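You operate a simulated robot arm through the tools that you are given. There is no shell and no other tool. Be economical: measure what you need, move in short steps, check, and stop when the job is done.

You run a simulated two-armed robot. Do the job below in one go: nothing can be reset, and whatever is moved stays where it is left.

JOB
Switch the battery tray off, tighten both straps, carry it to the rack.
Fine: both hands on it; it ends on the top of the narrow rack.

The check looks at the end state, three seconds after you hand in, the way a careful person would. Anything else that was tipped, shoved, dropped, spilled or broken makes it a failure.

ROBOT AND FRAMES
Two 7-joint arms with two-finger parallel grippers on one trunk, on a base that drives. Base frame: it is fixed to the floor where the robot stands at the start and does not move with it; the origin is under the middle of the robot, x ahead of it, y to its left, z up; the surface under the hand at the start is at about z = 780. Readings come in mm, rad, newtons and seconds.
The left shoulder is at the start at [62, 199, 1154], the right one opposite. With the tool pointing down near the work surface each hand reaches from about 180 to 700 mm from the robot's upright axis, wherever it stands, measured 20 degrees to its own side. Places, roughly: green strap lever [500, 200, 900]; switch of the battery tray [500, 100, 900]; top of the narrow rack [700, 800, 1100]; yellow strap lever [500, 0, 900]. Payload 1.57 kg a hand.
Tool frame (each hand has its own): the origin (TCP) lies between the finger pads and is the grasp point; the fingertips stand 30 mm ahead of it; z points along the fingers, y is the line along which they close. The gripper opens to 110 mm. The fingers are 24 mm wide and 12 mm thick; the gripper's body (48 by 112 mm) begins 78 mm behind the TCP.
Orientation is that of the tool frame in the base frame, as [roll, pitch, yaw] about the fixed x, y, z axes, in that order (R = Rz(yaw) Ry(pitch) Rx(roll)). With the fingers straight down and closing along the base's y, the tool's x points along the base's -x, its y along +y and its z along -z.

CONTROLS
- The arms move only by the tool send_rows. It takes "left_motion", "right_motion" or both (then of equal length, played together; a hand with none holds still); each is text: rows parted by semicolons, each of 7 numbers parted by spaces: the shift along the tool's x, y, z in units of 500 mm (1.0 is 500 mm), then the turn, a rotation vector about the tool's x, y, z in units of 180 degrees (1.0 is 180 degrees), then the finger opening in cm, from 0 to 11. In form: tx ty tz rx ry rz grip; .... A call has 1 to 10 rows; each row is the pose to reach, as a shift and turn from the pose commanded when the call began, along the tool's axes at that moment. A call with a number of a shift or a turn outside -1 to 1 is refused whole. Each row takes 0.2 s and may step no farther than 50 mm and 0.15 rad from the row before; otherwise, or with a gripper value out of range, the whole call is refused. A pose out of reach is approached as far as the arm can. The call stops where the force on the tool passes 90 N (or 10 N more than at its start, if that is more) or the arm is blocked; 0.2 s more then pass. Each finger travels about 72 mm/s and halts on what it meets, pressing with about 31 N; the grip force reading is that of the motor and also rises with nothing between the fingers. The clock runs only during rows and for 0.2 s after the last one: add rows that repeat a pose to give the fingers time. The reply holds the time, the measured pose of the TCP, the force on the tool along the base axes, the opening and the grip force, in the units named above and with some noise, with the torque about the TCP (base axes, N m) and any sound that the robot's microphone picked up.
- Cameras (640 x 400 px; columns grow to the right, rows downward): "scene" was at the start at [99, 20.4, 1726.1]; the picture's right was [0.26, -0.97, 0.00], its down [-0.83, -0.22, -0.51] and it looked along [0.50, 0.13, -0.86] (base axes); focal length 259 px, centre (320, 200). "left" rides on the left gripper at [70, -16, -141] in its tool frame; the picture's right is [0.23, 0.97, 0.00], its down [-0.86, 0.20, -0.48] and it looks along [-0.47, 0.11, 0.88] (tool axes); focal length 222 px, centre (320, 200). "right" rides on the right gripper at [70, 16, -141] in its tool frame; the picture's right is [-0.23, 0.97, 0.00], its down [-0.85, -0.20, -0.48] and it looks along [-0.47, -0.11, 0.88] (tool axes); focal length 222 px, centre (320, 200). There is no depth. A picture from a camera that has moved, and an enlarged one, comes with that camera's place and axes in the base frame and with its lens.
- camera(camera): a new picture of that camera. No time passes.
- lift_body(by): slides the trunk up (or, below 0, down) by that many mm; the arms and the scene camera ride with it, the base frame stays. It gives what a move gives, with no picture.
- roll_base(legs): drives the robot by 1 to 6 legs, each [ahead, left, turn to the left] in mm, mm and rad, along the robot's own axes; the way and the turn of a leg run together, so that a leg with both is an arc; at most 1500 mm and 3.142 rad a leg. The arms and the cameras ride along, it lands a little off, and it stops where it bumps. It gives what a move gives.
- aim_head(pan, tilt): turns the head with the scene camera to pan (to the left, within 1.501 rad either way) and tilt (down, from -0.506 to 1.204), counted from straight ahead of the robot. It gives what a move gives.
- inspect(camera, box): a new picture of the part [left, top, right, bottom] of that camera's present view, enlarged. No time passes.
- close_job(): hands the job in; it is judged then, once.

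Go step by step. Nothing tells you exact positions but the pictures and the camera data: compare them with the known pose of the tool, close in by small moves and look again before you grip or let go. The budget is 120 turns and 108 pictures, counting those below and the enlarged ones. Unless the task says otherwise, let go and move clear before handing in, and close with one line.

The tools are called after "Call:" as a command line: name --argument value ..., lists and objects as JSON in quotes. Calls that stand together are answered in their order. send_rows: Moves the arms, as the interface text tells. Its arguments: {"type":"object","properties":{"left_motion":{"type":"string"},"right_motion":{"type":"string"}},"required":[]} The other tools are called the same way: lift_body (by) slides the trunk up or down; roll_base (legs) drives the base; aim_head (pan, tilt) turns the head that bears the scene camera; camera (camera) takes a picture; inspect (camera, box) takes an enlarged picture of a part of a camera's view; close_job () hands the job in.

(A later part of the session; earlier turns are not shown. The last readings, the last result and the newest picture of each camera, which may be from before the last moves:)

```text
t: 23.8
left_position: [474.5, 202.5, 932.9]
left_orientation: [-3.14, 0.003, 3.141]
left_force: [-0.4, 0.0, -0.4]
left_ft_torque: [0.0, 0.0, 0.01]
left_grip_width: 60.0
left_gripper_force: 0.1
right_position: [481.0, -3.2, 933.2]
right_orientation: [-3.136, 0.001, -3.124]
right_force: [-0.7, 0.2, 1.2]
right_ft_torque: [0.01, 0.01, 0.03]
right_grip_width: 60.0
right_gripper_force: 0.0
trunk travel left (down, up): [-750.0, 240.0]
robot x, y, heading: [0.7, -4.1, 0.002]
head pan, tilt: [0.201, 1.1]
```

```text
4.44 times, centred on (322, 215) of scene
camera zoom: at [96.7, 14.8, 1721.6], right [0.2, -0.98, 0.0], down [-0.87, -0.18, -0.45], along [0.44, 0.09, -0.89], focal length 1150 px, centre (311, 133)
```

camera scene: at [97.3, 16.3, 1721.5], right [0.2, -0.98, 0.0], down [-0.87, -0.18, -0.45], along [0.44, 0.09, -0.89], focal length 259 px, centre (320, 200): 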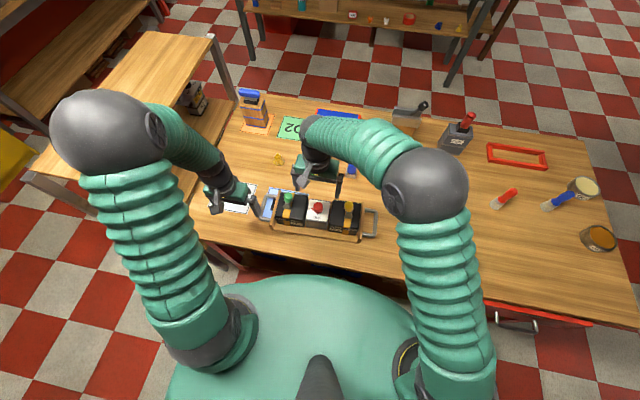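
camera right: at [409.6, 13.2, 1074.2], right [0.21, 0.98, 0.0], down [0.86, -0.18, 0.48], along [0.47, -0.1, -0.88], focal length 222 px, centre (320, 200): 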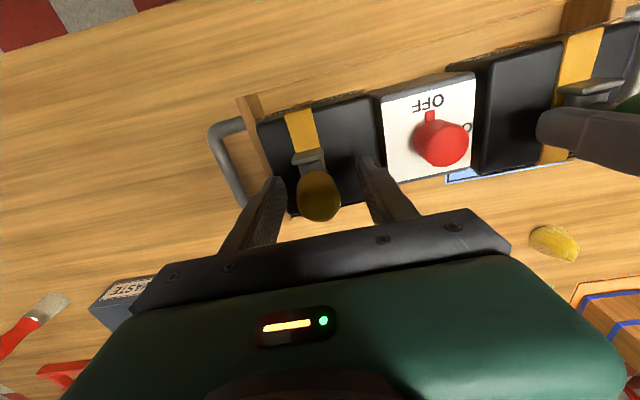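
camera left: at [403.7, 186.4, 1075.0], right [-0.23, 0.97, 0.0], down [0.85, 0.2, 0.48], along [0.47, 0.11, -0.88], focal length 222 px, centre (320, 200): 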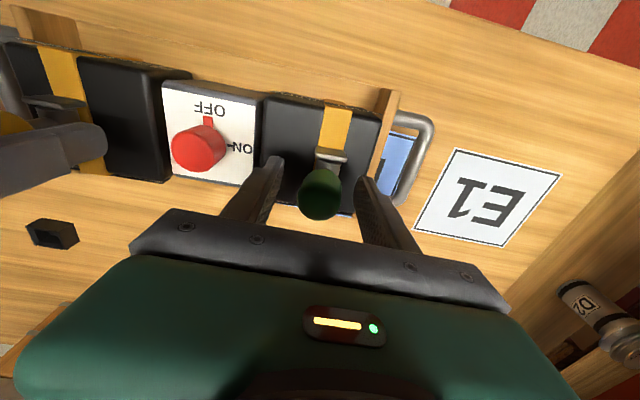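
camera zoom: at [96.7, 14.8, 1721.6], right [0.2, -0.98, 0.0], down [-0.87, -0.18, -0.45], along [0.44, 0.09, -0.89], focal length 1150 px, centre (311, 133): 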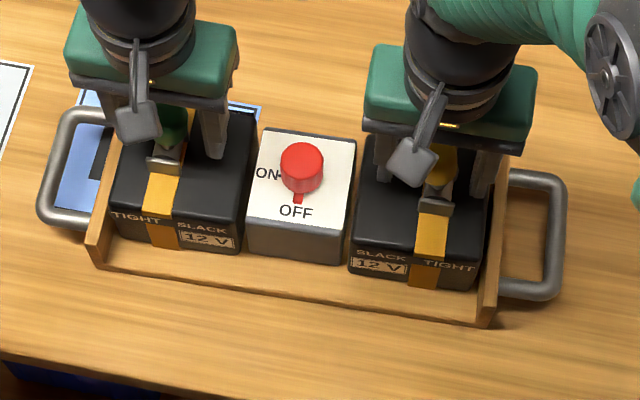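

Both knobs are between the fingers. Push both outward together.

Call:
send_rows --right_motion "0 -0.015 0 0 0 0 6; 0 -0.03 0 0 0 0 6; 0 -0.04 0 0 0 0 6; 0 -0.05 0 0 0 0 6; 0 -0.06 0 0 0 0 6; 0 -0.07 0 0 0 0 6; 0 -0.08 0 0 0 0 6; 0 -0.09 0 0 0 0 6" --left_motion "0 0.015 0 0 0 0 6; 0 0.03 0 0 0 0 6; 0 0.04 0 0 0 0 6; 0 0.05 0 0 0 0 6; 0 0.06 0 0 0 0 6; 0 0.07 0 0 0 0 6; 0 0.08 0 0 0 0 6; 0 0.09 0 0 0 0 6"

Call:
camera --camera "right"

Call:
camera --camera "left"

```text
t: 25.6
left_position: [473.9, 246.2, 932.1]
left_orientation: [3.141, 0.004, 3.141]
left_force: [-0.6, -6.3, 1.9]
left_ft_torque: [-0.22, -0.02, -0.04]
left_grip_width: 65.2
left_gripper_force: 3.3
right_position: [482.4, -49.7, 934.3]
right_orientation: [-3.138, 0.002, -3.124]
right_force: [-1.1, 6.2, 2.1]
right_ft_torque: [0.25, -0.02, -0.02]
right_grip_width: 65.6
right_gripper_force: 3.5
trunk travel left (down, up): [-750.0, 240.0]
robot x, y, heading: [-0.5, 4.1, -0.001]
head pan, tilt: [0.201, 1.1]
```

```text
67 pictures are left
camera right: at [410.7, -32.6, 1075.2], right [0.21, 0.98, 0.0], down [0.86, -0.18, 0.48], along [0.47, -0.1, -0.88], focal length 222 px, centre (320, 200)
```

right: 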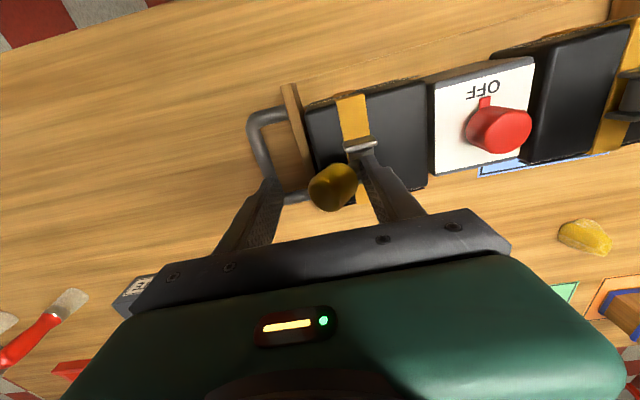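

```text
66 pictures are left
camera left: at [403.6, 229.9, 1074.4], right [-0.23, 0.97, 0.0], down [0.85, 0.2, 0.48], along [0.47, 0.11, -0.88], focal length 222 px, centre (320, 200)
```

left: 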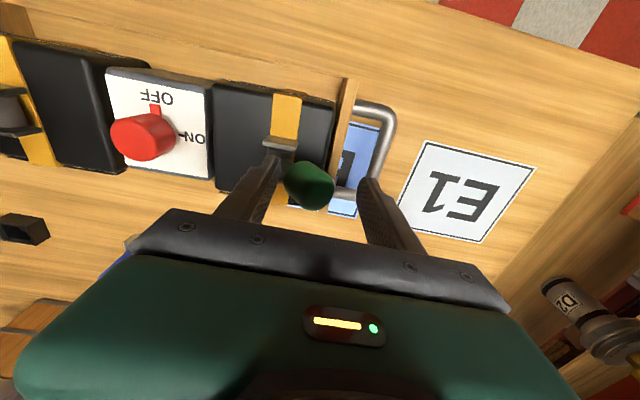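

Levers lean outward now with light force. Continue pushing.

Call:
send_rows --right_motion "0 -0.012 0.002 0 0 0 6; 0 -0.024 0.004 0 0 0 6; 0 -0.036 0.007 0 0 0 6; 0 -0.048 0.01 0 0 0 6; 0 -0.06 0.012 0 0 0 6; 0 -0.07 0.014 0 0 0 6" --left_motion "0 0.012 0.002 0 0 0 6; 0 0.024 0.004 0 0 0 6; 0 0.036 0.007 0 0 0 6; 0 0.048 0.01 0 0 0 6; 0 0.06 0.012 0 0 0 6; 0 0.07 0.014 0 0 0 6"

Call:
camera --camera "right"

Call:
camera --camera "left"

Call:
inspect --camera "scene" --box '[250, 170, 394, 260]'

```text
t: 27.0
left_position: [474.8, 268.9, 930.8]
left_orientation: [-3.129, 0.018, 3.131]
left_force: [9.5, -62.0, 64.4]
left_ft_torque: [-5.38, 0.27, 0.21]
left_grip_width: 110.0
left_gripper_force: 28.3
right_position: [481.6, -73.1, 935.4]
right_orientation: [3.126, 0.021, -3.115]
right_force: [14.4, 66.0, 38.0]
right_ft_torque: [3.66, 0.33, -0.38]
right_grip_width: 109.7
right_gripper_force: 28.0
trunk travel left (down, up): [-750.0, 240.0]
robot x, y, heading: [1.7, -0.7, -0.005]
head pan, tilt: [0.201, 1.1]
```

```text
65 pictures are left
camera right: at [407.4, -60.3, 1073.9], right [0.2, 0.98, 0.02], down [0.85, -0.19, 0.49], along [0.49, -0.08, -0.87], focal length 222 px, centre (320, 200)
```

right: 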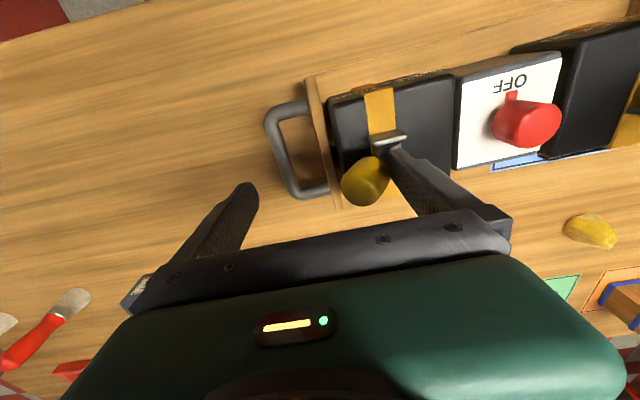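

```text
64 pictures are left
camera left: at [401.7, 255.7, 1072.4], right [-0.22, 0.98, -0.02], down [0.85, 0.2, 0.49], along [0.48, 0.09, -0.87], focal length 222 px, centre (320, 200)
```

left: 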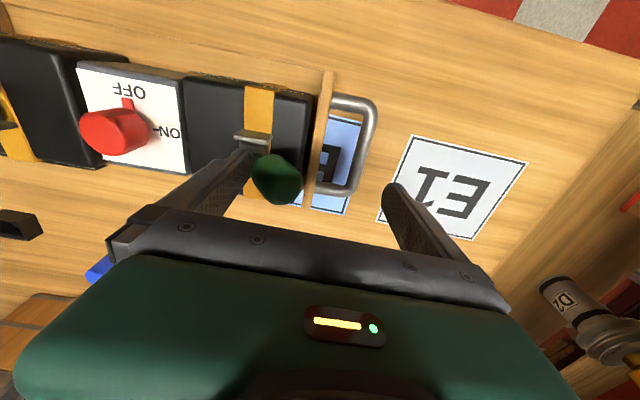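

```text
4.44 times, centred on (322, 215) of scene
camera zoom: at [84.9, 12.0, 1723.4], right [0.2, -0.98, 0.0], down [-0.87, -0.18, -0.46], along [0.45, 0.09, -0.89], focal length 1150 px, centre (311, 133)
```

zoom: 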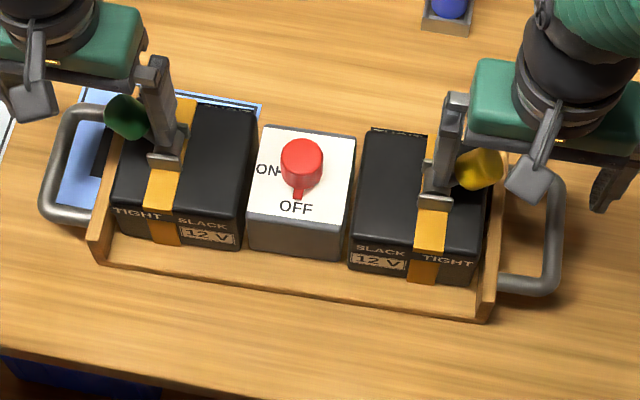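

Forces are high — either end stops or fingers on the brackets. Back off inward and up, then inspect.

Call:
send_rows --right_motion "0 0.03 0 0 0 0 11; 0 0.06 -0.02 0 0 0 8; 0 0.06 -0.08 0 0 0 6; 0 0.06 -0.15 0 0 0 5; 0 0.06 -0.15 0 0 0 5" --left_motion "0 -0.03 0 0 0 0 11; 0 -0.06 -0.02 0 0 0 8; 0 -0.06 -0.08 0 0 0 6; 0 -0.06 -0.15 0 0 0 5; 0 -0.06 -0.15 0 0 0 5"

Call:
camera --camera "right"

Call:
camera --camera "left"

Call:
inspect --camera "scene" --box '[250, 170, 394, 260]'

```text
t: 28.2
left_position: [474.6, 250.7, 998.5]
left_orientation: [3.14, 0.0, 3.141]
left_force: [0.5, 0.7, 0.0]
left_ft_torque: [-0.04, -0.02, 0.02]
left_grip_width: 50.1
left_gripper_force: 0.1
right_position: [483.6, -55.3, 999.4]
right_orientation: [-3.137, -0.002, -3.125]
right_force: [-0.3, -0.3, -0.4]
right_ft_torque: [-0.01, 0.04, -0.01]
right_grip_width: 50.0
right_gripper_force: 0.0
trunk travel left (down, up): [-750.0, 240.0]
robot x, y, heading: [1.9, -1.3, -0.001]
head pan, tilt: [0.201, 1.1]
```

```text
62 pictures are left
camera right: at [412.3, -37.6, 1141.0], right [0.21, 0.98, -0.01], down [0.86, -0.18, 0.48], along [0.47, -0.11, -0.88], focal length 222 px, centre (320, 200)
```

right: 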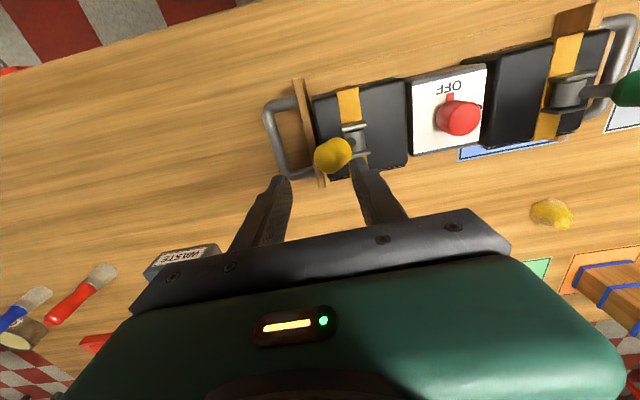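

```text
61 pictures are left
camera left: at [406.0, 234.1, 1141.4], right [-0.23, 0.97, 0.0], down [0.86, 0.2, 0.48], along [0.47, 0.11, -0.88], focal length 222 px, centre (320, 200)
```

left: 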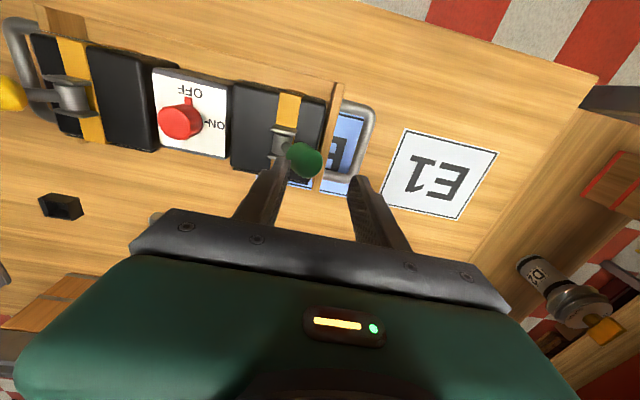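

```text
4.44 times, centred on (322, 215) of scene
camera zoom: at [99.2, 13.6, 1721.3], right [0.2, -0.98, 0.0], down [-0.88, -0.18, -0.45], along [0.44, 0.09, -0.89], focal length 1150 px, centre (311, 133)
```

zoom: 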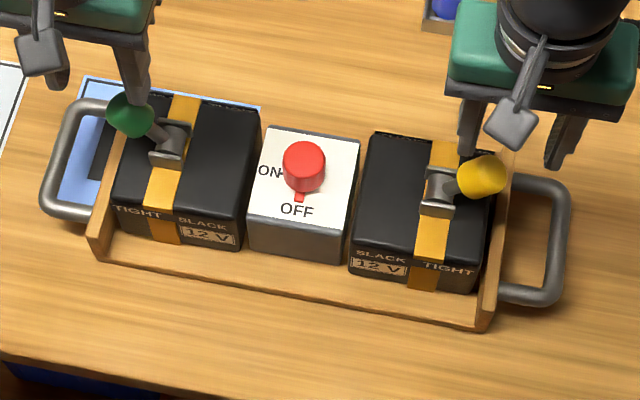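

Levers lie outward about 35-45°. To learn whether that is the end stop, I'll push once more gently with closed fingers, tips kept higher at knob level so brackets aren't touched.

Call:
send_rows --right_motion "0 0.048 0 0 0 0 2; 0 0.096 0 0 0 0 0; 0 0.096 0 0 0 0 0; 0 0.096 0.06 0 0 0 0; 0 0.096 0.12 0 0 0 0; 0 0.096 0.12 0 0 0 0" --left_motion "0 -0.048 0 0 0 0 2; 0 -0.1 0 0 0 0 0; 0 -0.1 0 0 0 0 0; 0 -0.1 0.06 0 0 0 0; 0 -0.1 0.12 0 0 0 0; 0 -0.1 0.12 0 0 0 0"

Call:
send_rows --right_motion "0 -0.008 0 0 0 0 0; 0 -0.016 0 0 0 0 0; 0 -0.024 0 0 0 0 0; 0 -0.032 0 0 0 0 0; 0 -0.036 0 0 0 0 0" --left_motion "0 0.008 0 0 0 0 0; 0 0.016 0 0 0 0 0; 0 0.024 0 0 0 0 0; 0 0.032 0 0 0 0 0; 0 0.036 0 0 0 0 0"

Call:
inspect --camera "scene" --box '[250, 170, 394, 260]'

```text
t: 29.6
left_position: [473.8, 201.8, 939.6]
left_orientation: [-3.141, 0.003, 3.141]
left_force: [-0.1, -0.3, 0.7]
left_ft_torque: [-0.01, -0.01, 0.06]
left_grip_width: 0.1
left_gripper_force: 21.5
right_position: [480.7, -3.8, 941.1]
right_orientation: [-3.137, 0.001, -3.124]
right_force: [0.6, -0.6, 0.3]
right_ft_torque: [0.03, -0.01, 0.0]
right_grip_width: 0.0
right_gripper_force: 21.1
trunk travel left (down, up): [-750.0, 240.0]
robot x, y, heading: [-0.7, 2.0, -0.003]
head pan, tilt: [0.201, 1.1]
```

```text
t: 30.8
left_position: [474.4, 206.9, 940.4]
left_orientation: [-3.123, 0.003, 3.125]
left_force: [-1.9, -74.2, 0.6]
left_ft_torque: [-1.35, 0.06, -0.37]
left_grip_width: 0.0
left_gripper_force: 21.0
right_position: [480.7, -10.6, 941.2]
right_orientation: [3.125, 0.003, -3.111]
right_force: [-0.3, 73.4, -6.0]
right_ft_torque: [1.58, -0.01, 0.01]
right_grip_width: 0.0
right_gripper_force: 21.0
trunk travel left (down, up): [-750.0, 240.0]
robot x, y, heading: [-1.9, 4.1, 0.005]
head pan, tilt: [0.201, 1.1]
```

```text
4.44 times, centred on (322, 215) of scene
camera zoom: at [97.8, 14.3, 1721.4], right [0.2, -0.98, 0.0], down [-0.87, -0.18, -0.45], along [0.44, 0.09, -0.89], focal length 1150 px, centre (311, 133)
```

zoom: 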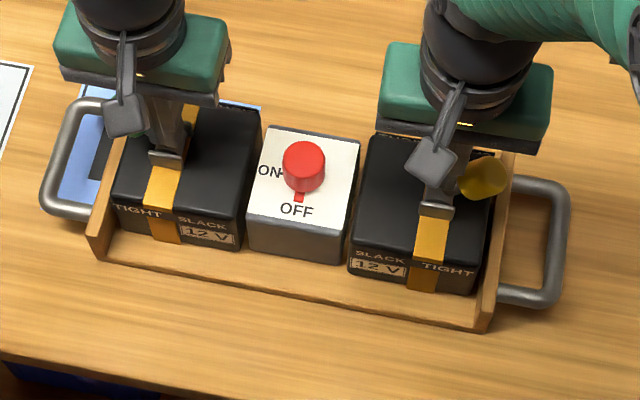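

The reaction was a clean sideways hard stop at knob height: both straps are fully at TIGHT. Back off, rise, and move over the end handles.

Call:
send_rows --right_motion "0 0.06 0 0 0 0 0; 0 0.06 -0.06 0 0 0 0; 0 0.04 -0.12 0 0 0 2; 0 -0.05 -0.12 0 0 0 4; 0.012 -0.12 -0.1 0 0 0 6; 0.024 -0.172 -0.1 0 0 0 7; 0.024 -0.172 -0.1 0 0 0 7" --left_motion "0 -0.06 0 0 0 0 0; 0 -0.06 -0.06 0 0 0 0; 0 -0.04 -0.12 0 0 0 2; 0 0.05 -0.12 0 0 0 4; 0.012 0.12 -0.1 0 0 0 6; 0.028 0.17 -0.1 0 0 0 7; 0.028 0.17 -0.1 0 0 0 7"

Call:
camera --camera "right"

Call:
camera --camera "left"

Call:
inspect --camera "scene" --box '[250, 170, 394, 260]'

```text
t: 32.4
left_position: [460.0, 306.9, 991.6]
left_orientation: [3.141, 0.003, 3.14]
left_force: [-0.2, -0.7, -0.2]
left_ft_torque: [0.02, -0.01, 0.0]
left_grip_width: 70.0
left_gripper_force: 0.2
right_position: [471.3, -110.8, 990.8]
right_orientation: [-3.136, 0.001, -3.124]
right_force: [-0.4, -0.4, 0.7]
right_ft_torque: [0.01, -0.01, 0.01]
right_grip_width: 69.9
right_gripper_force: 0.1
trunk travel left (down, up): [-750.0, 240.0]
robot x, y, heading: [1.7, 1.4, -0.001]
head pan, tilt: [0.201, 1.1]
```

```text
58 pictures are left
camera right: at [399.9, -94.0, 1131.9], right [0.21, 0.98, 0.0], down [0.86, -0.18, 0.48], along [0.47, -0.1, -0.88], focal length 222 px, centre (320, 200)
```

right: 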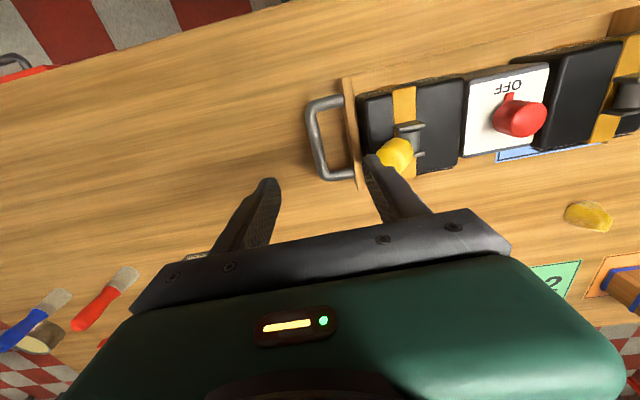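

```text
57 pictures are left
camera left: at [390.1, 290.2, 1132.8], right [-0.23, 0.97, 0.0], down [0.85, 0.2, 0.48], along [0.47, 0.11, -0.88], focal length 222 px, centre (320, 200)
```

left: 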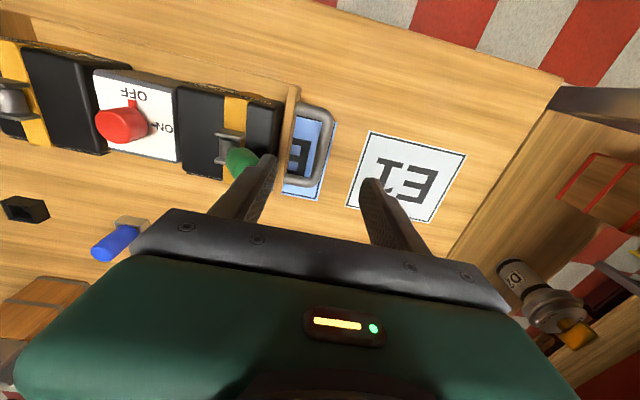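

```text
4.44 times, centred on (322, 215) of scene
camera zoom: at [96.7, 14.3, 1721.5], right [0.2, -0.98, 0.0], down [-0.87, -0.18, -0.45], along [0.44, 0.09, -0.89], focal length 1150 px, centre (311, 133)
```

zoom: 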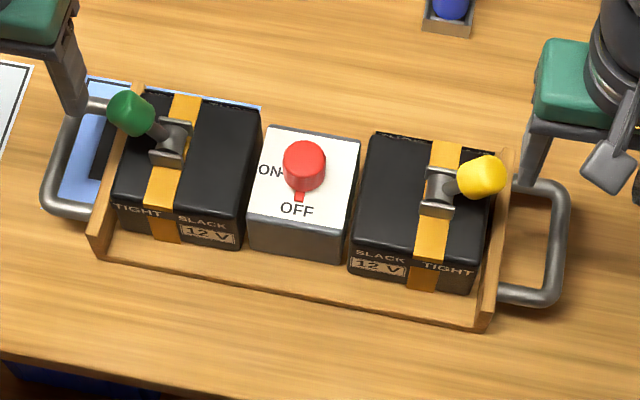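

Handle bars are at about (470,313,832) left and (476,-116,832) right. Before gripping, I'll look at the rack to plan the carry.

Call:
aim_head --pan 0.85 --tilt 0.85

Call:
camera --camera "scene"

```text
t: 33.4
left_position: [458.8, 306.0, 991.6]
left_orientation: [-3.141, 0.004, -3.141]
left_force: [-1.3, 0.1, 0.1]
left_ft_torque: [-0.01, -0.02, 0.01]
left_grip_width: 70.0
left_gripper_force: 0.0
right_position: [470.8, -109.8, 990.7]
right_orientation: [-3.135, 0.001, -3.126]
right_force: [-0.8, -0.4, -0.6]
right_ft_torque: [0.03, 0.01, 0.02]
right_grip_width: 69.9
right_gripper_force: 0.1
trunk travel left (down, up): [-750.0, 240.0]
robot x, y, heading: [2.4, 2.2, -0.0]
head pan, tilt: [0.85, 0.85]
```

```text
55 pictures are left
camera scene: at [86.1, 60.8, 1739.2], right [0.75, -0.66, 0.0], down [-0.5, -0.56, -0.66], along [0.43, 0.49, -0.75], focal length 259 px, centre (320, 200)
```

scene: 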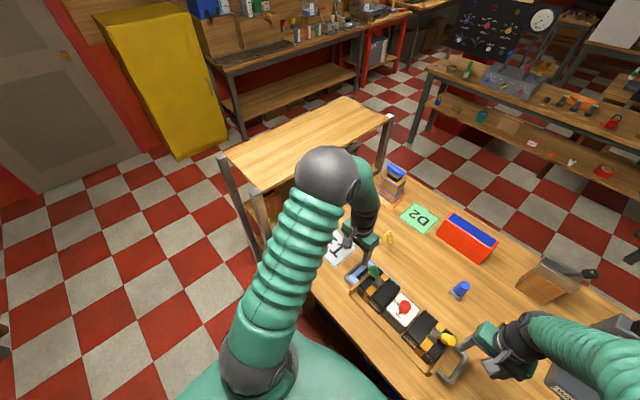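

Rack top spans roughly x 330–1020, y 625–920 with clear floor beyond it; I'll place the tray lengthwise along x from its far side. First, tilt the hands outward 0.2 rad (to clear levers) and hover above the handles.

Call:
send_rows --right_motion "-0.005 -0.027 0.03 -0.02 0 0.002 5; -0.01 -0.054 0.07 -0.042 0 0.005 4; -0.01 -0.054 0.106 -0.0637 0 0.005 4; -0.01 -0.054 0.106 -0.0637 0 0.005 4" --left_motion "-0.01 0.027 0.03 0.02 0 0 5; -0.02 0.056 0.07 0.042 0 0 4; -0.02 0.056 0.108 0.0637 0 0 4; -0.02 0.056 0.108 0.0637 0 0 4"

Call:
camera --camera "right"

Call:
camera --camera "left"

```text
t: 34.4
left_position: [468.8, 330.7, 937.7]
left_orientation: [-2.942, 0.003, 3.141]
left_force: [-0.7, -0.1, 0.5]
left_ft_torque: [0.04, 0.02, 0.0]
left_grip_width: 40.1
left_gripper_force: 0.1
right_position: [476.6, -136.0, 939.4]
right_orientation: [2.945, -0.002, -3.141]
right_force: [0.1, 0.6, -0.6]
right_ft_torque: [0.0, -0.03, 0.01]
right_grip_width: 40.1
right_gripper_force: 0.0
trunk travel left (down, up): [-750.0, 240.0]
robot x, y, heading: [-0.2, -2.0, -0.001]
head pan, tilt: [0.85, 0.85]
```

```text
54 pictures are left
camera right: at [405.6, -146.9, 1080.8], right [0.23, 0.96, 0.19], down [0.86, -0.29, 0.43], along [0.47, 0.07, -0.88], focal length 222 px, centre (320, 200)
```

right: 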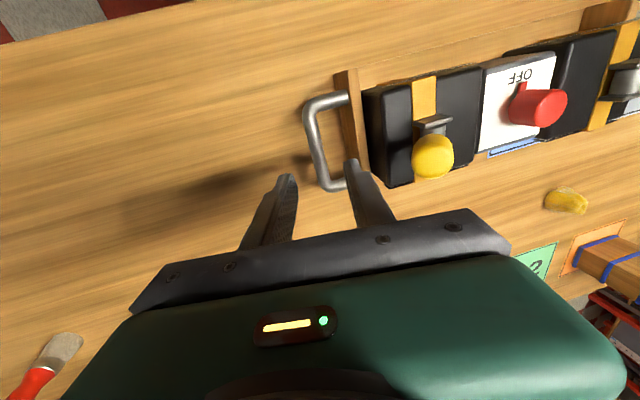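

```text
53 pictures are left
camera left: at [398.8, 344.5, 1079.3], right [-0.23, 0.95, -0.19], down [0.85, 0.29, 0.43], along [0.47, -0.07, -0.88], focal length 222 px, centre (320, 200)
```

left: 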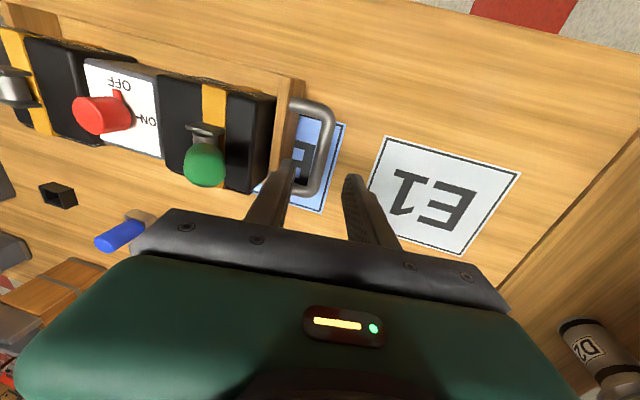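

Bars confirmed; the gap to the end board is about 33 mm, so I approach offset slightly outward with a 30 mm opening, partway first.

Call:
send_rows --right_motion "0 -0.0176 0.03 0 0 0 3; 0.002 -0.0176 0.08 0 0 0 3; 0.002 -0.0176 0.13 0 0 0 3; 0.002 -0.0176 0.13 0 0 0 3" --left_motion "0 0.025 0.03 0 0 0 3; 0 0.025 0.08 0 0 0 3; 0 0.025 0.125 0 0 0 3; 0 0.025 0.125 0 0 0 3"

Call:
inspect --camera "right" --box '[220, 80, 476, 240]'

Call:
inspect --camera "left" --box '[180, 80, 436, 240]'

```text
t: 35.4
left_position: [469.5, 330.6, 871.2]
left_orientation: [-2.943, 0.005, 3.141]
left_force: [0.8, 0.9, -0.3]
left_ft_torque: [0.01, 0.03, -0.04]
left_grip_width: 30.3
left_gripper_force: 0.1
right_position: [473.3, -135.7, 873.0]
right_orientation: [2.946, 0.0, -3.14]
right_force: [0.6, -0.8, 0.3]
right_ft_torque: [-0.02, 0.0, -0.03]
right_grip_width: 30.1
right_gripper_force: 0.0
trunk travel left (down, up): [-750.0, 240.0]
robot x, y, heading: [-2.8, -2.2, -0.001]
head pan, tilt: [0.85, 0.85]
```

```text
2.50 times, centred on (348, 160) of right
camera zoom: at [403.2, -144.8, 1014.3], right [0.23, 0.96, 0.19], down [0.86, -0.29, 0.43], along [0.47, 0.06, -0.88], focal length 555 px, centre (250, 300)
```

zoom: 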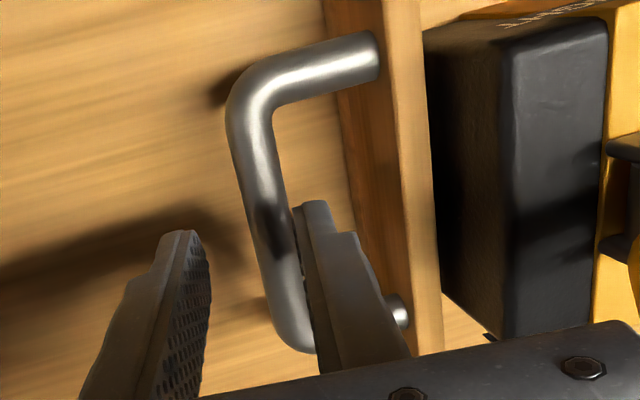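

```text
2.50 times, centred on (308, 160) of left
camera zoom: at [399.8, 343.8, 1014.5], right [-0.23, 0.95, -0.19], down [0.85, 0.29, 0.43], along [0.47, -0.07, -0.88], focal length 555 px, centre (350, 300)
```

zoom: 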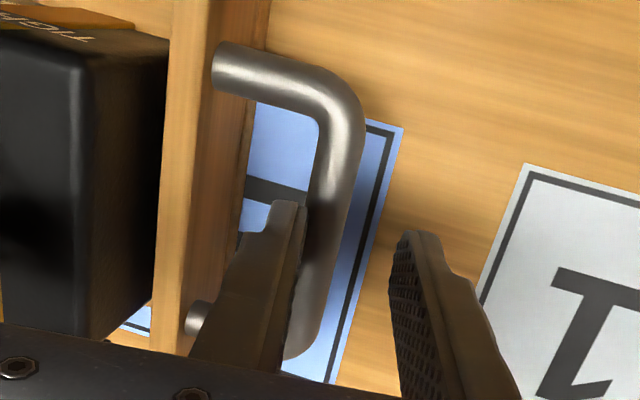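

Bars lie between the fingers. Shift slightly inward and descend around the bars.

Call:
send_rows --right_motion "0 0.005 0.01 0 0 0 3; 0 0.005 0.035 0 0 0 3; 0 0.005 0.068 0 0 0 3; 0 0.005 0.068 0 0 0 3" --left_motion "0 -0.003 0.01 0 0 0 3; 0 -0.003 0.035 0 0 0 3; 0 -0.003 0.066 0 0 0 3; 0 -0.003 0.066 0 0 0 3"

Call:
inspect --camera "right" --box '[220, 80, 476, 240]'

Call:
inspect --camera "left" --box '[180, 80, 436, 240]'

```text
t: 36.4
left_position: [471.2, 323.6, 840.6]
left_orientation: [-2.942, 0.0, 3.142]
left_force: [0.5, -4.1, -1.3]
left_ft_torque: [-0.19, -0.01, -0.11]
left_grip_width: 33.3
left_gripper_force: 1.6
right_position: [476.0, -126.4, 839.6]
right_orientation: [2.946, 0.001, -3.14]
right_force: [0.3, 1.1, 0.0]
right_ft_torque: [0.0, -0.03, 0.0]
right_grip_width: 30.1
right_gripper_force: 0.1
trunk travel left (down, up): [-750.0, 240.0]
robot x, y, heading: [0.7, 1.2, -0.005]
head pan, tilt: [0.85, 0.85]
```

```text
2.50 times, centred on (348, 160) of right
camera zoom: at [405.2, -137.1, 981.1], right [0.23, 0.96, 0.19], down [0.86, -0.29, 0.43], along [0.47, 0.07, -0.88], focal length 555 px, centre (250, 300)
```

zoom: 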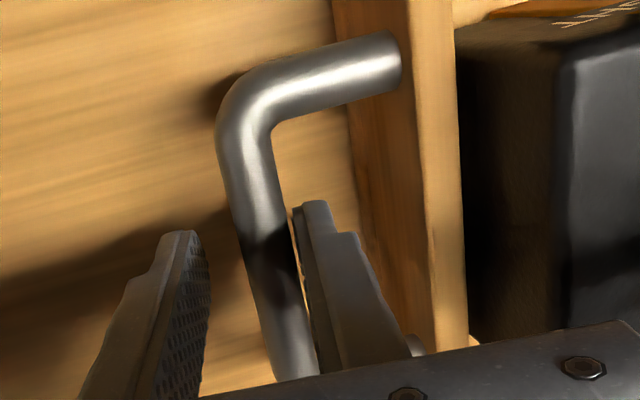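

```text
2.50 times, centred on (308, 160) of left
camera zoom: at [401.4, 335.6, 982.1], right [-0.23, 0.95, -0.19], down [0.85, 0.29, 0.43], along [0.47, -0.07, -0.88], focal length 555 px, centre (350, 300)
```

zoom: 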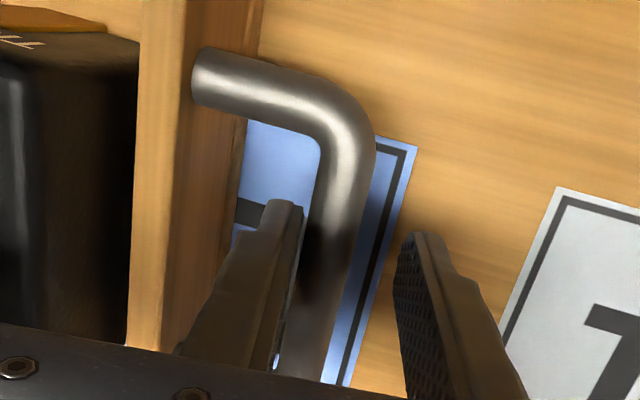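

Call:
send_rows --right_motion "0 0 0 0 0 0 2; 0 0 0 0 0 0 1; 0 0 0 0 0 0 0.5; 0 0 0 0 0 0 0.5; 0 0 0 0 0 0 0.5" --left_motion "0 0 0 0 0 0 2; 0 0 0 0 0 0 1; 0 0 0 0 0 0 0.5; 0 0 0 0 0 0 0.5; 0 0 0 0 0 0 0.5"

Call:
inspect --camera "right" --box '[220, 80, 476, 240]'

Call:
inspect --camera "left" --box '[180, 80, 436, 240]'

```text
t: 37.6
left_position: [471.1, 321.2, 841.0]
left_orientation: [-2.939, 0.002, 3.14]
left_force: [1.6, -26.7, 3.2]
left_ft_torque: [-0.45, 0.19, -0.37]
left_grip_width: 28.9
left_gripper_force: 13.4
right_position: [475.3, -124.0, 840.8]
right_orientation: [2.942, 0.001, -3.139]
right_force: [1.1, 24.1, 1.2]
right_ft_torque: [0.32, 0.08, 0.27]
right_grip_width: 26.5
right_gripper_force: 11.9
trunk travel left (down, up): [-750.0, 240.0]
robot x, y, heading: [-0.3, -1.2, -0.002]
head pan, tilt: [0.85, 0.85]
```

```text
2.50 times, centred on (348, 160) of right
camera zoom: at [404.4, -136.2, 982.0], right [0.22, 0.96, 0.19], down [0.86, -0.29, 0.43], along [0.47, 0.07, -0.88], focal length 555 px, centre (250, 300)
```

zoom: 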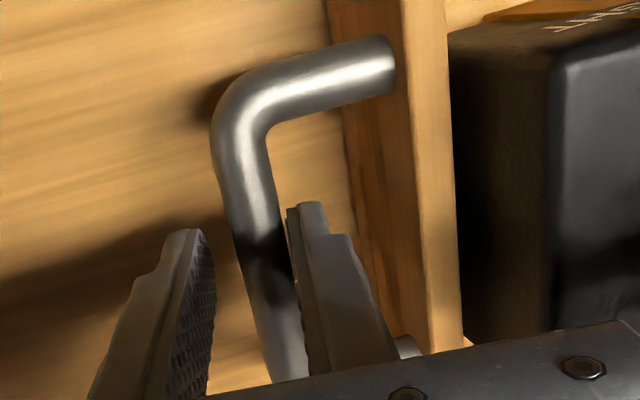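

```text
2.50 times, centred on (308, 160) of left
camera zoom: at [400.9, 334.4, 983.0], right [-0.22, 0.95, -0.2], down [0.85, 0.29, 0.43], along [0.47, -0.07, -0.88], focal length 555 px, centre (350, 300)
```

zoom: 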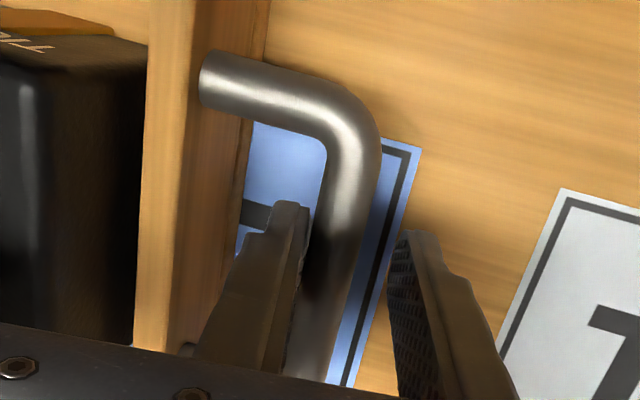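

The fingers are coupled, so I must move the hands inward as they close, to centre on the bars.

Call:
send_rows --right_motion "0 0.004 0 0 0 0 0.5; 0 0.008 0 0 0 0 0.5; 0 0.012 0 0 0 0 0.5; 0 0.015 0 0 0 0 0.5; 0 0.015 0 0 0 0 0.5" --left_motion "0 -0.004 0 0 0 0 0.5; 0 -0.008 0 0 0 0 0.5; 0 -0.012 0 0 0 0 0.5; 0 -0.016 0 0 0 0 0.5; 0 -0.016 0 0 0 0 0.5"

Call:
inspect --camera "right" --box '[220, 80, 476, 240]'

Call:
inspect --camera "left" --box '[180, 80, 436, 240]'

```text
t: 38.8
left_position: [470.3, 315.7, 843.6]
left_orientation: [-2.943, 0.004, 3.141]
left_force: [-1.0, -13.8, 0.6]
left_ft_torque: [-0.26, 0.11, -0.22]
left_grip_width: 17.5
left_gripper_force: 6.6
right_position: [475.7, -118.3, 841.2]
right_orientation: [2.946, -0.002, -3.138]
right_force: [-1.5, 11.1, 0.1]
right_ft_torque: [0.11, -0.06, 0.56]
right_grip_width: 15.7
right_gripper_force: 31.1
trunk travel left (down, up): [-750.0, 240.0]
robot x, y, heading: [0.8, 2.8, -0.005]
head pan, tilt: [0.85, 0.85]
```

```text
2.50 times, centred on (348, 160) of right
camera zoom: at [404.8, -130.1, 983.1], right [0.22, 0.96, 0.19], down [0.86, -0.29, 0.43], along [0.46, 0.07, -0.88], focal length 555 px, centre (250, 300)
```

zoom: 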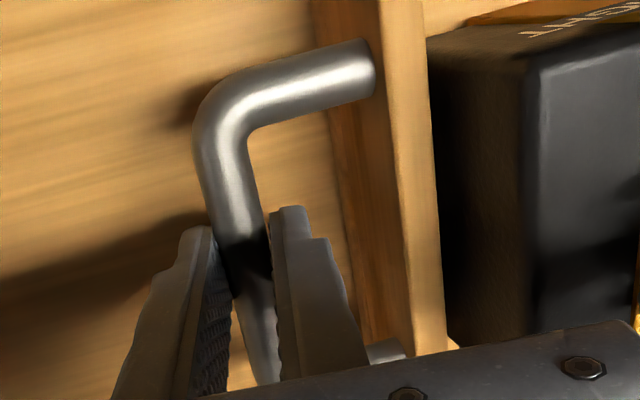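

```text
2.50 times, centred on (308, 160) of left
camera zoom: at [399.9, 328.5, 984.7], right [-0.23, 0.95, -0.19], down [0.85, 0.29, 0.43], along [0.47, -0.07, -0.88], focal length 555 px, centre (350, 300)
```

zoom: 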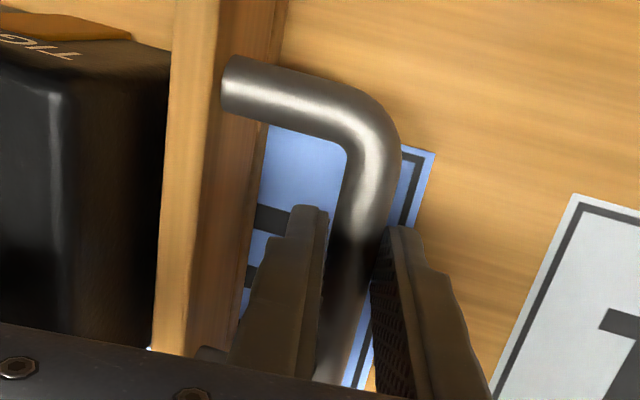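

Right has gripped the bar (~15.5 mm). Left needs a couple more mm inward.

Call:
send_rows --right_motion "0 0 0 0 0 0 0.5; 0 0 0 0 0 0 0.5; 0 0 0 0 0 0 0.5; 0 0 0 0 0 0 0.5" --left_motion "0 -0.003 0 0 0 0 0.5; 0 -0.005 0 0 0 0 0.5; 0 -0.006 0 0 0 0 0.5; 0 -0.006 0 0 0 0 0.5"

```text
t: 39.8
left_position: [470.9, 315.8, 843.4]
left_orientation: [-2.946, 0.003, -3.141]
left_force: [-0.8, 7.2, 1.0]
left_ft_torque: [0.13, 0.19, -0.79]
left_grip_width: 15.9
left_gripper_force: 30.8
right_position: [475.7, -119.8, 842.1]
right_orientation: [2.949, -0.001, -3.141]
right_force: [0.1, -4.6, 0.7]
right_ft_torque: [-0.14, 0.32, 0.84]
right_grip_width: 15.8
right_gripper_force: 30.9
trunk travel left (down, up): [-750.0, 240.0]
robot x, y, heading: [-0.5, 0.2, 0.002]
head pan, tilt: [0.85, 0.85]
```

Both grips are firm. Test lift 40 mm.

Call:
send_rows --right_motion "0 0.004 -0.0196 0 0 0 0.5; 0 0.008 -0.0392 0 0 0 0.5; 0 0.012 -0.0588 0 0 0 0.5; 0 0.0159 -0.0784 0 0 0 0.5; 0 0.0159 -0.0784 0 0 0 0.5" --left_motion "0 -0.004 -0.0196 0 0 0 0.5; 0 -0.008 -0.0392 0 0 0 0.5; 0 -0.012 -0.0588 0 0 0 0.5; 0 -0.0159 -0.0784 0 0 0 0.5; 0 -0.0159 -0.0784 0 0 0 0.5"

Call:
aim_head --pan 0.2 --tilt 1.1

Call:
inspect --camera "scene" --box '[210, 140, 434, 280]'

```text
t: 41.0
left_position: [471.9, 314.9, 881.7]
left_orientation: [-2.945, 0.003, -3.138]
left_force: [-0.4, 24.5, -7.3]
left_ft_torque: [0.53, 0.13, -0.65]
left_grip_width: 15.8
left_gripper_force: 30.5
right_position: [476.2, -120.0, 882.0]
right_orientation: [2.95, -0.002, -3.141]
right_force: [-0.4, -25.0, -7.0]
right_ft_torque: [-0.4, -0.02, 0.69]
right_grip_width: 15.7
right_gripper_force: 30.9
trunk travel left (down, up): [-750.0, 240.0]
robot x, y, heading: [-0.4, -0.9, 0.001]
head pan, tilt: [0.85, 0.85]
```

```text
t: 42.1
left_position: [471.4, 315.2, 881.2]
left_orientation: [-2.944, 0.002, -3.139]
left_force: [0.7, 27.8, -6.7]
left_ft_torque: [0.49, -0.07, -0.66]
left_grip_width: 15.8
left_gripper_force: 30.9
right_position: [474.8, -120.0, 882.2]
right_orientation: [2.949, -0.002, 3.141]
right_force: [0.9, -28.3, -6.3]
right_ft_torque: [-0.51, 0.16, 0.74]
right_grip_width: 15.8
right_gripper_force: 30.6
trunk travel left (down, up): [-750.0, 240.0]
robot x, y, heading: [-0.7, -0.3, 0.0]
head pan, tilt: [0.201, 1.1]
```

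```text
2.86 times, centred on (322, 210) of scene
camera zoom: at [99.7, 15.3, 1721.3], right [0.2, -0.98, 0.0], down [-0.87, -0.18, -0.45], along [0.44, 0.09, -0.89], focal length 739 px, centre (314, 171)
```

zoom: 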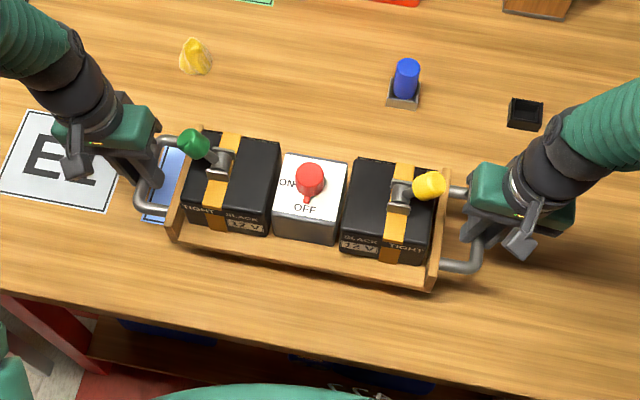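

The tray is level and held (≈14 N total). Ease the inward squeeze a little, then raise the trunk.

Call:
send_rows --right_motion "0 -0.004 0 0 0 0 0.5; 0 -0.004 0 0 0 0 0.5" --left_motion "0 0.004 0 0 0 0 0.5; 0 0.004 0 0 0 0 0.5"

Call:
lift_body --by 235

Call:
camera --camera "scene"

```text
t: 42.7
left_position: [470.0, 315.5, 880.5]
left_orientation: [-2.942, 0.0, 3.141]
left_force: [0.1, 16.9, -7.0]
left_ft_torque: [0.26, -0.06, -0.61]
left_grip_width: 15.5
left_gripper_force: 30.2
right_position: [476.9, -120.9, 881.8]
right_orientation: [2.946, -0.001, -3.138]
right_force: [0.7, -16.3, -8.0]
right_ft_torque: [-0.35, 0.15, 0.67]
right_grip_width: 15.8
right_gripper_force: 31.1
trunk travel left (down, up): [-750.0, 240.0]
robot x, y, heading: [2.2, -0.8, -0.002]
head pan, tilt: [0.201, 1.1]
```

```text
t: 45.1
left_position: [472.0, 315.5, 1116.5]
left_orientation: [-2.94, 0.002, -3.141]
left_force: [-1.5, 8.0, -7.0]
left_ft_torque: [0.18, 0.08, -0.76]
left_grip_width: 16.0
left_gripper_force: 30.5
right_position: [476.1, -118.6, 1116.8]
right_orientation: [2.945, -0.001, -3.14]
right_force: [1.1, -7.7, -6.9]
right_ft_torque: [-0.15, -0.03, 0.68]
right_grip_width: 15.6
right_gripper_force: 30.3
trunk travel left (down, up): [-985.0, 5.0]
robot x, y, heading: [1.4, 1.1, -0.001]
head pan, tilt: [0.201, 1.1]
```

```text
43 pictures are left
camera scene: at [100.9, 15.6, 1956.2], right [0.2, -0.98, 0.0], down [-0.88, -0.18, -0.45], along [0.44, 0.09, -0.89], focal length 259 px, centre (320, 200)
```

scene: 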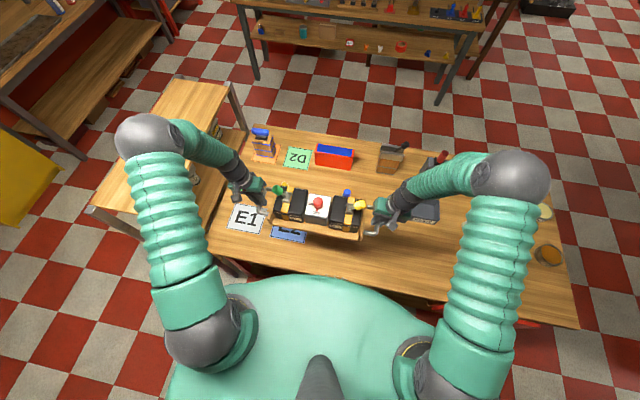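

Call:
send_rows --right_motion "0 0.008 -0.0392 0 0 0 0.5; 0 0.016 -0.0784 0 0 0 0.5; 0 0.0239 -0.1176 0 0 0 0.5; 0 0.0319 -0.1568 0 0 0 0.5; 0 0.0398 -0.196 0 0 0 0.5; 0 0.0478 -0.2352 0 0 0 0.5; 0 0.0478 -0.2352 0 0 0 0.5" --left_motion "0 -0.008 -0.0392 0 0 0 0.5; 0 -0.016 -0.0784 0 0 0 0.5; 0 -0.0239 -0.1176 0 0 0 0.5; 0 -0.0319 -0.1568 0 0 0 0.5; 0 -0.0398 -0.196 0 0 0 0.5; 0 -0.0478 -0.2352 0 0 0 0.5; 0 -0.0478 -0.2352 0 0 0 0.5"

Call:
roll_base --legs '[[-400, 0, 0]]'

Call:
aim_head --pan 1.3 --tilt 0.6

Call:
camera --camera "scene"

```text
t: 46.7
left_position: [471.3, 315.4, 1236.2]
left_orientation: [-2.944, 0.003, -3.141]
left_force: [0.1, 14.7, -6.1]
left_ft_torque: [0.17, -0.17, -0.6]
left_grip_width: 15.7
left_gripper_force: 30.8
right_position: [477.8, -119.5, 1237.0]
right_orientation: [2.948, -0.002, -3.139]
right_force: [0.3, -14.1, -7.9]
right_ft_torque: [-0.32, 0.24, 0.83]
right_grip_width: 15.8
right_gripper_force: 30.4
trunk travel left (down, up): [-985.0, 5.0]
robot x, y, heading: [0.8, 1.1, 0.001]
head pan, tilt: [0.201, 1.1]
```

```text
t: 49.2
left_position: [76.2, 318.2, 1234.0]
left_orientation: [-2.943, 0.001, -3.134]
left_force: [0.1, 24.3, -6.8]
left_ft_torque: [0.41, -0.03, -0.51]
left_grip_width: 15.5
left_gripper_force: 31.3
right_position: [84.3, -117.5, 1234.7]
right_orientation: [2.948, -0.004, -3.133]
right_force: [0.4, -25.1, -7.1]
right_ft_torque: [-0.46, 0.15, 0.72]
right_grip_width: 15.8
right_gripper_force: 30.6
trunk travel left (down, up): [-985.0, 5.0]
robot x, y, heading: [-397.0, 1.2, 0.008]
head pan, tilt: [0.201, 1.1]
```

```text
t: 50.5
left_position: [68.2, 318.1, 1235.7]
left_orientation: [-2.943, 0.006, -3.136]
left_force: [-1.0, 2.2, -6.2]
left_ft_torque: [0.04, 0.05, -0.55]
left_grip_width: 15.6
left_gripper_force: 31.2
right_position: [78.5, -116.6, 1237.4]
right_orientation: [2.948, 0.0, -3.132]
right_force: [-0.9, -2.1, -7.0]
right_ft_torque: [-0.06, 0.01, 0.74]
right_grip_width: 15.6
right_gripper_force: 31.0
trunk travel left (down, up): [-985.0, 5.0]
robot x, y, heading: [-400.2, -0.7, 0.012]
head pan, tilt: [1.3, 0.6]
```

```text
42 pictures are left
camera scene: at [-337.1, 87.2, 1995.0], right [0.97, -0.26, 0.0], down [-0.15, -0.55, -0.82], along [0.21, 0.8, -0.57], focal length 259 px, centre (320, 200)
```

scene: 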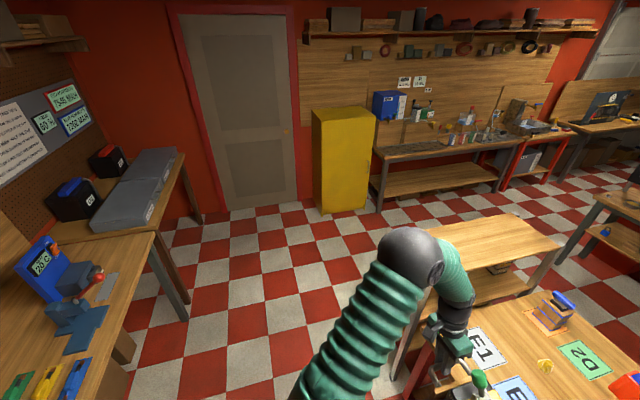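

There's a bench behind at x≈-1100, well clear; the left corridor is free. Drive left past the rack.

Call:
roll_base --legs '[[0, 1500, 0], [0, 100, -0.01]]'

Call:
aim_head --pan 0.0 --tilt 0.7

Call:
camera --camera "scene"

```text
t: 58.8
left_position: [103.7, 1867.1, 1245.2]
left_orientation: [-2.967, 0.007, 3.097]
left_force: [1.7, 3.5, -6.3]
left_ft_torque: [0.06, 0.59, -0.27]
left_grip_width: 15.5
left_gripper_force: 31.1
right_position: [92.0, 1432.0, 1233.2]
right_orientation: [2.925, 0.0, 3.098]
right_force: [-0.7, -7.7, -6.9]
right_ft_torque: [-0.1, -0.43, 0.54]
right_grip_width: 15.7
right_gripper_force: 30.7
trunk travel left (down, up): [-985.0, 5.0]
robot x, y, heading: [-380.4, 1601.5, -0.04]
head pan, tilt: [1.3, 0.6]
```

```text
t: 60.2
left_position: [102.4, 1911.2, 1235.7]
left_orientation: [-2.935, 0.005, 3.101]
left_force: [0.1, 3.1, -8.5]
left_ft_torque: [0.14, -0.22, -0.48]
left_grip_width: 16.0
left_gripper_force: 30.7
right_position: [90.5, 1476.3, 1238.9]
right_orientation: [2.957, 0.004, 3.101]
right_force: [-0.6, 0.0, -6.9]
right_ft_torque: [0.09, 0.28, 0.88]
right_grip_width: 15.6
right_gripper_force: 31.2
trunk travel left (down, up): [-985.0, 5.0]
robot x, y, heading: [-376.4, 1608.8, -0.04]
head pan, tilt: [0.0, 0.7]
```

```text
41 pictures are left
camera scene: at [-252.0, 1631.8, 1985.9], right [-0.04, -1.0, 0.02], down [-0.65, 0.01, -0.76], along [0.76, -0.04, -0.65], focal length 259 px, centre (320, 200)
```

scene: 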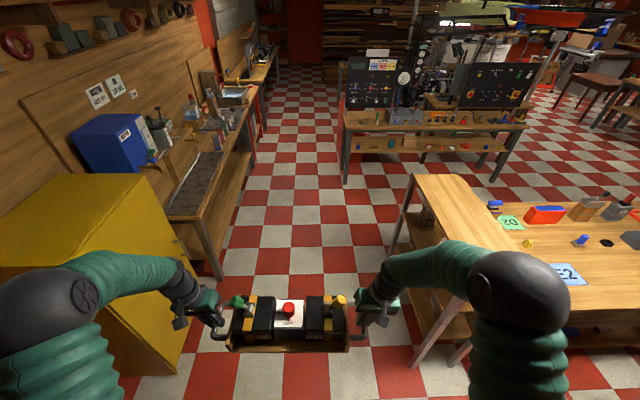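

Corridor ahead is clear (rack to the right, cabinet far left). Drive forward alongside the rack, then turn right to face it.

Call:
roll_base --legs '[[1060, 40, 0]]'

Call:
aim_head --pan -0.9 --tilt 0.9

Call:
camera --camera "scene"

```text
t: 65.7
left_position: [1160.7, 1854.8, 1245.0]
left_orientation: [-2.96, 0.009, 3.081]
left_force: [-0.4, 4.8, -6.5]
left_ft_torque: [0.01, 0.11, -0.37]
left_grip_width: 15.6
left_gripper_force: 30.8
right_position: [1140.9, 1420.7, 1236.9]
right_orientation: [2.929, 0.004, 3.081]
right_force: [-0.9, -4.9, -8.8]
right_ft_torque: [-0.21, -0.02, 0.64]
right_grip_width: 15.7
right_gripper_force: 30.9
trunk travel left (down, up): [-985.0, 5.0]
robot x, y, heading: [680.1, 1587.5, -0.056]
head pan, tilt: [0.0, 0.7]
```

```text
t: 66.9
left_position: [1160.3, 1869.6, 1241.1]
left_orientation: [-2.949, 0.01, 3.081]
left_force: [1.0, 0.6, -6.0]
left_ft_torque: [0.0, 0.01, -0.22]
left_grip_width: 15.6
left_gripper_force: 30.9
right_position: [1141.3, 1435.8, 1238.3]
right_orientation: [2.943, 0.003, 3.082]
right_force: [-2.4, 0.0, -7.1]
right_ft_torque: [-0.03, 0.08, 0.81]
right_grip_width: 15.6
right_gripper_force: 30.6
trunk travel left (down, up): [-985.0, 5.0]
robot x, y, heading: [680.4, 1595.2, -0.054]
head pan, tilt: [-0.901, 0.901]
```

```text
40 pictures are left
camera scene: at [761.7, 1534.5, 1970.4], right [-0.82, -0.58, 0.01], down [-0.46, 0.64, -0.62], along [0.35, -0.51, -0.78], focal length 259 px, centre (320, 200)
```

scene: 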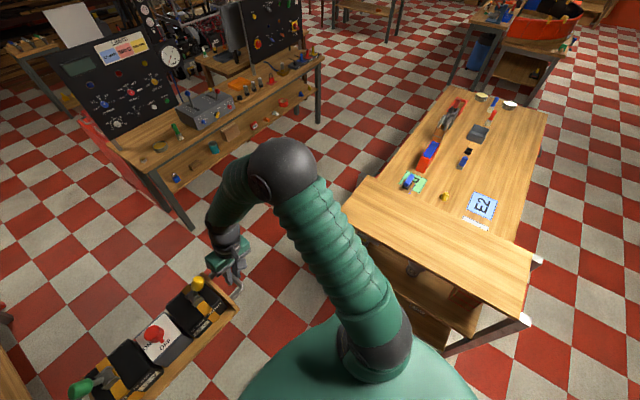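

Rack top is about x 345–1045, y 665–955, z≈1060–1100, empty. Turn right to face it.

Call:
roll_base --legs '[[0, 0, -0.758], [0, 0, -0.758]]'

Call:
aim_head --pan 0.0 --tilt 0.95

Call:
camera --camera "scene"

```text
t: 71.3
left_position: [981.8, 1123.8, 1242.0]
left_orientation: [-2.949, 0.012, 1.557]
left_force: [0.9, -2.0, -6.9]
left_ft_torque: [0.13, -0.05, -0.26]
left_grip_width: 15.7
left_gripper_force: 30.9
right_position: [543.8, 1120.4, 1237.4]
right_orientation: [2.94, 0.004, 1.561]
right_force: [-1.2, 1.4, -6.4]
right_ft_torque: [-0.05, 0.05, 0.76]
right_grip_width: 16.0
right_gripper_force: 31.5
trunk travel left (down, up): [-985.0, 5.0]
robot x, y, heading: [679.3, 1590.4, -1.579]
head pan, tilt: [-0.901, 0.901]
```

```text
t: 72.5
left_position: [977.5, 1126.2, 1243.1]
left_orientation: [-2.95, 0.012, 1.557]
left_force: [-0.1, -1.2, -7.3]
left_ft_torque: [0.13, -0.07, -0.27]
left_grip_width: 15.5
left_gripper_force: 30.9
right_position: [542.6, 1124.8, 1238.3]
right_orientation: [2.936, 0.005, 1.56]
right_force: [-0.1, 1.5, -6.8]
right_ft_torque: [0.03, 0.05, 0.78]
right_grip_width: 15.9
right_gripper_force: 31.4
trunk travel left (down, up): [-985.0, 5.0]
robot x, y, heading: [677.2, 1590.3, -1.579]
head pan, tilt: [0.0, 0.949]
```

```text
39 pictures are left
camera scene: at [680.8, 1481.4, 1966.5], right [-1.0, 0.01, 0.0], down [0.01, 0.82, -0.58], along [0.0, -0.58, -0.82], focal length 259 px, centre (320, 200)
```

scene: 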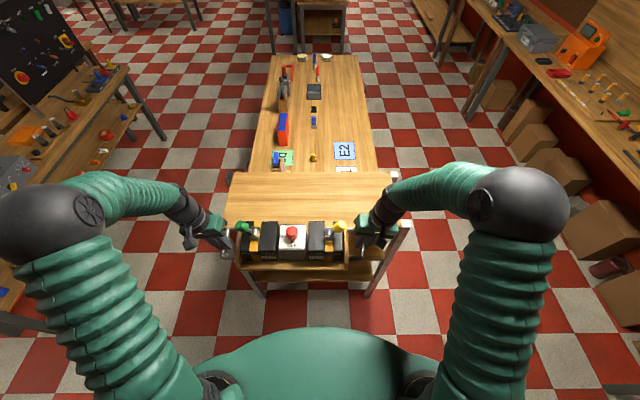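

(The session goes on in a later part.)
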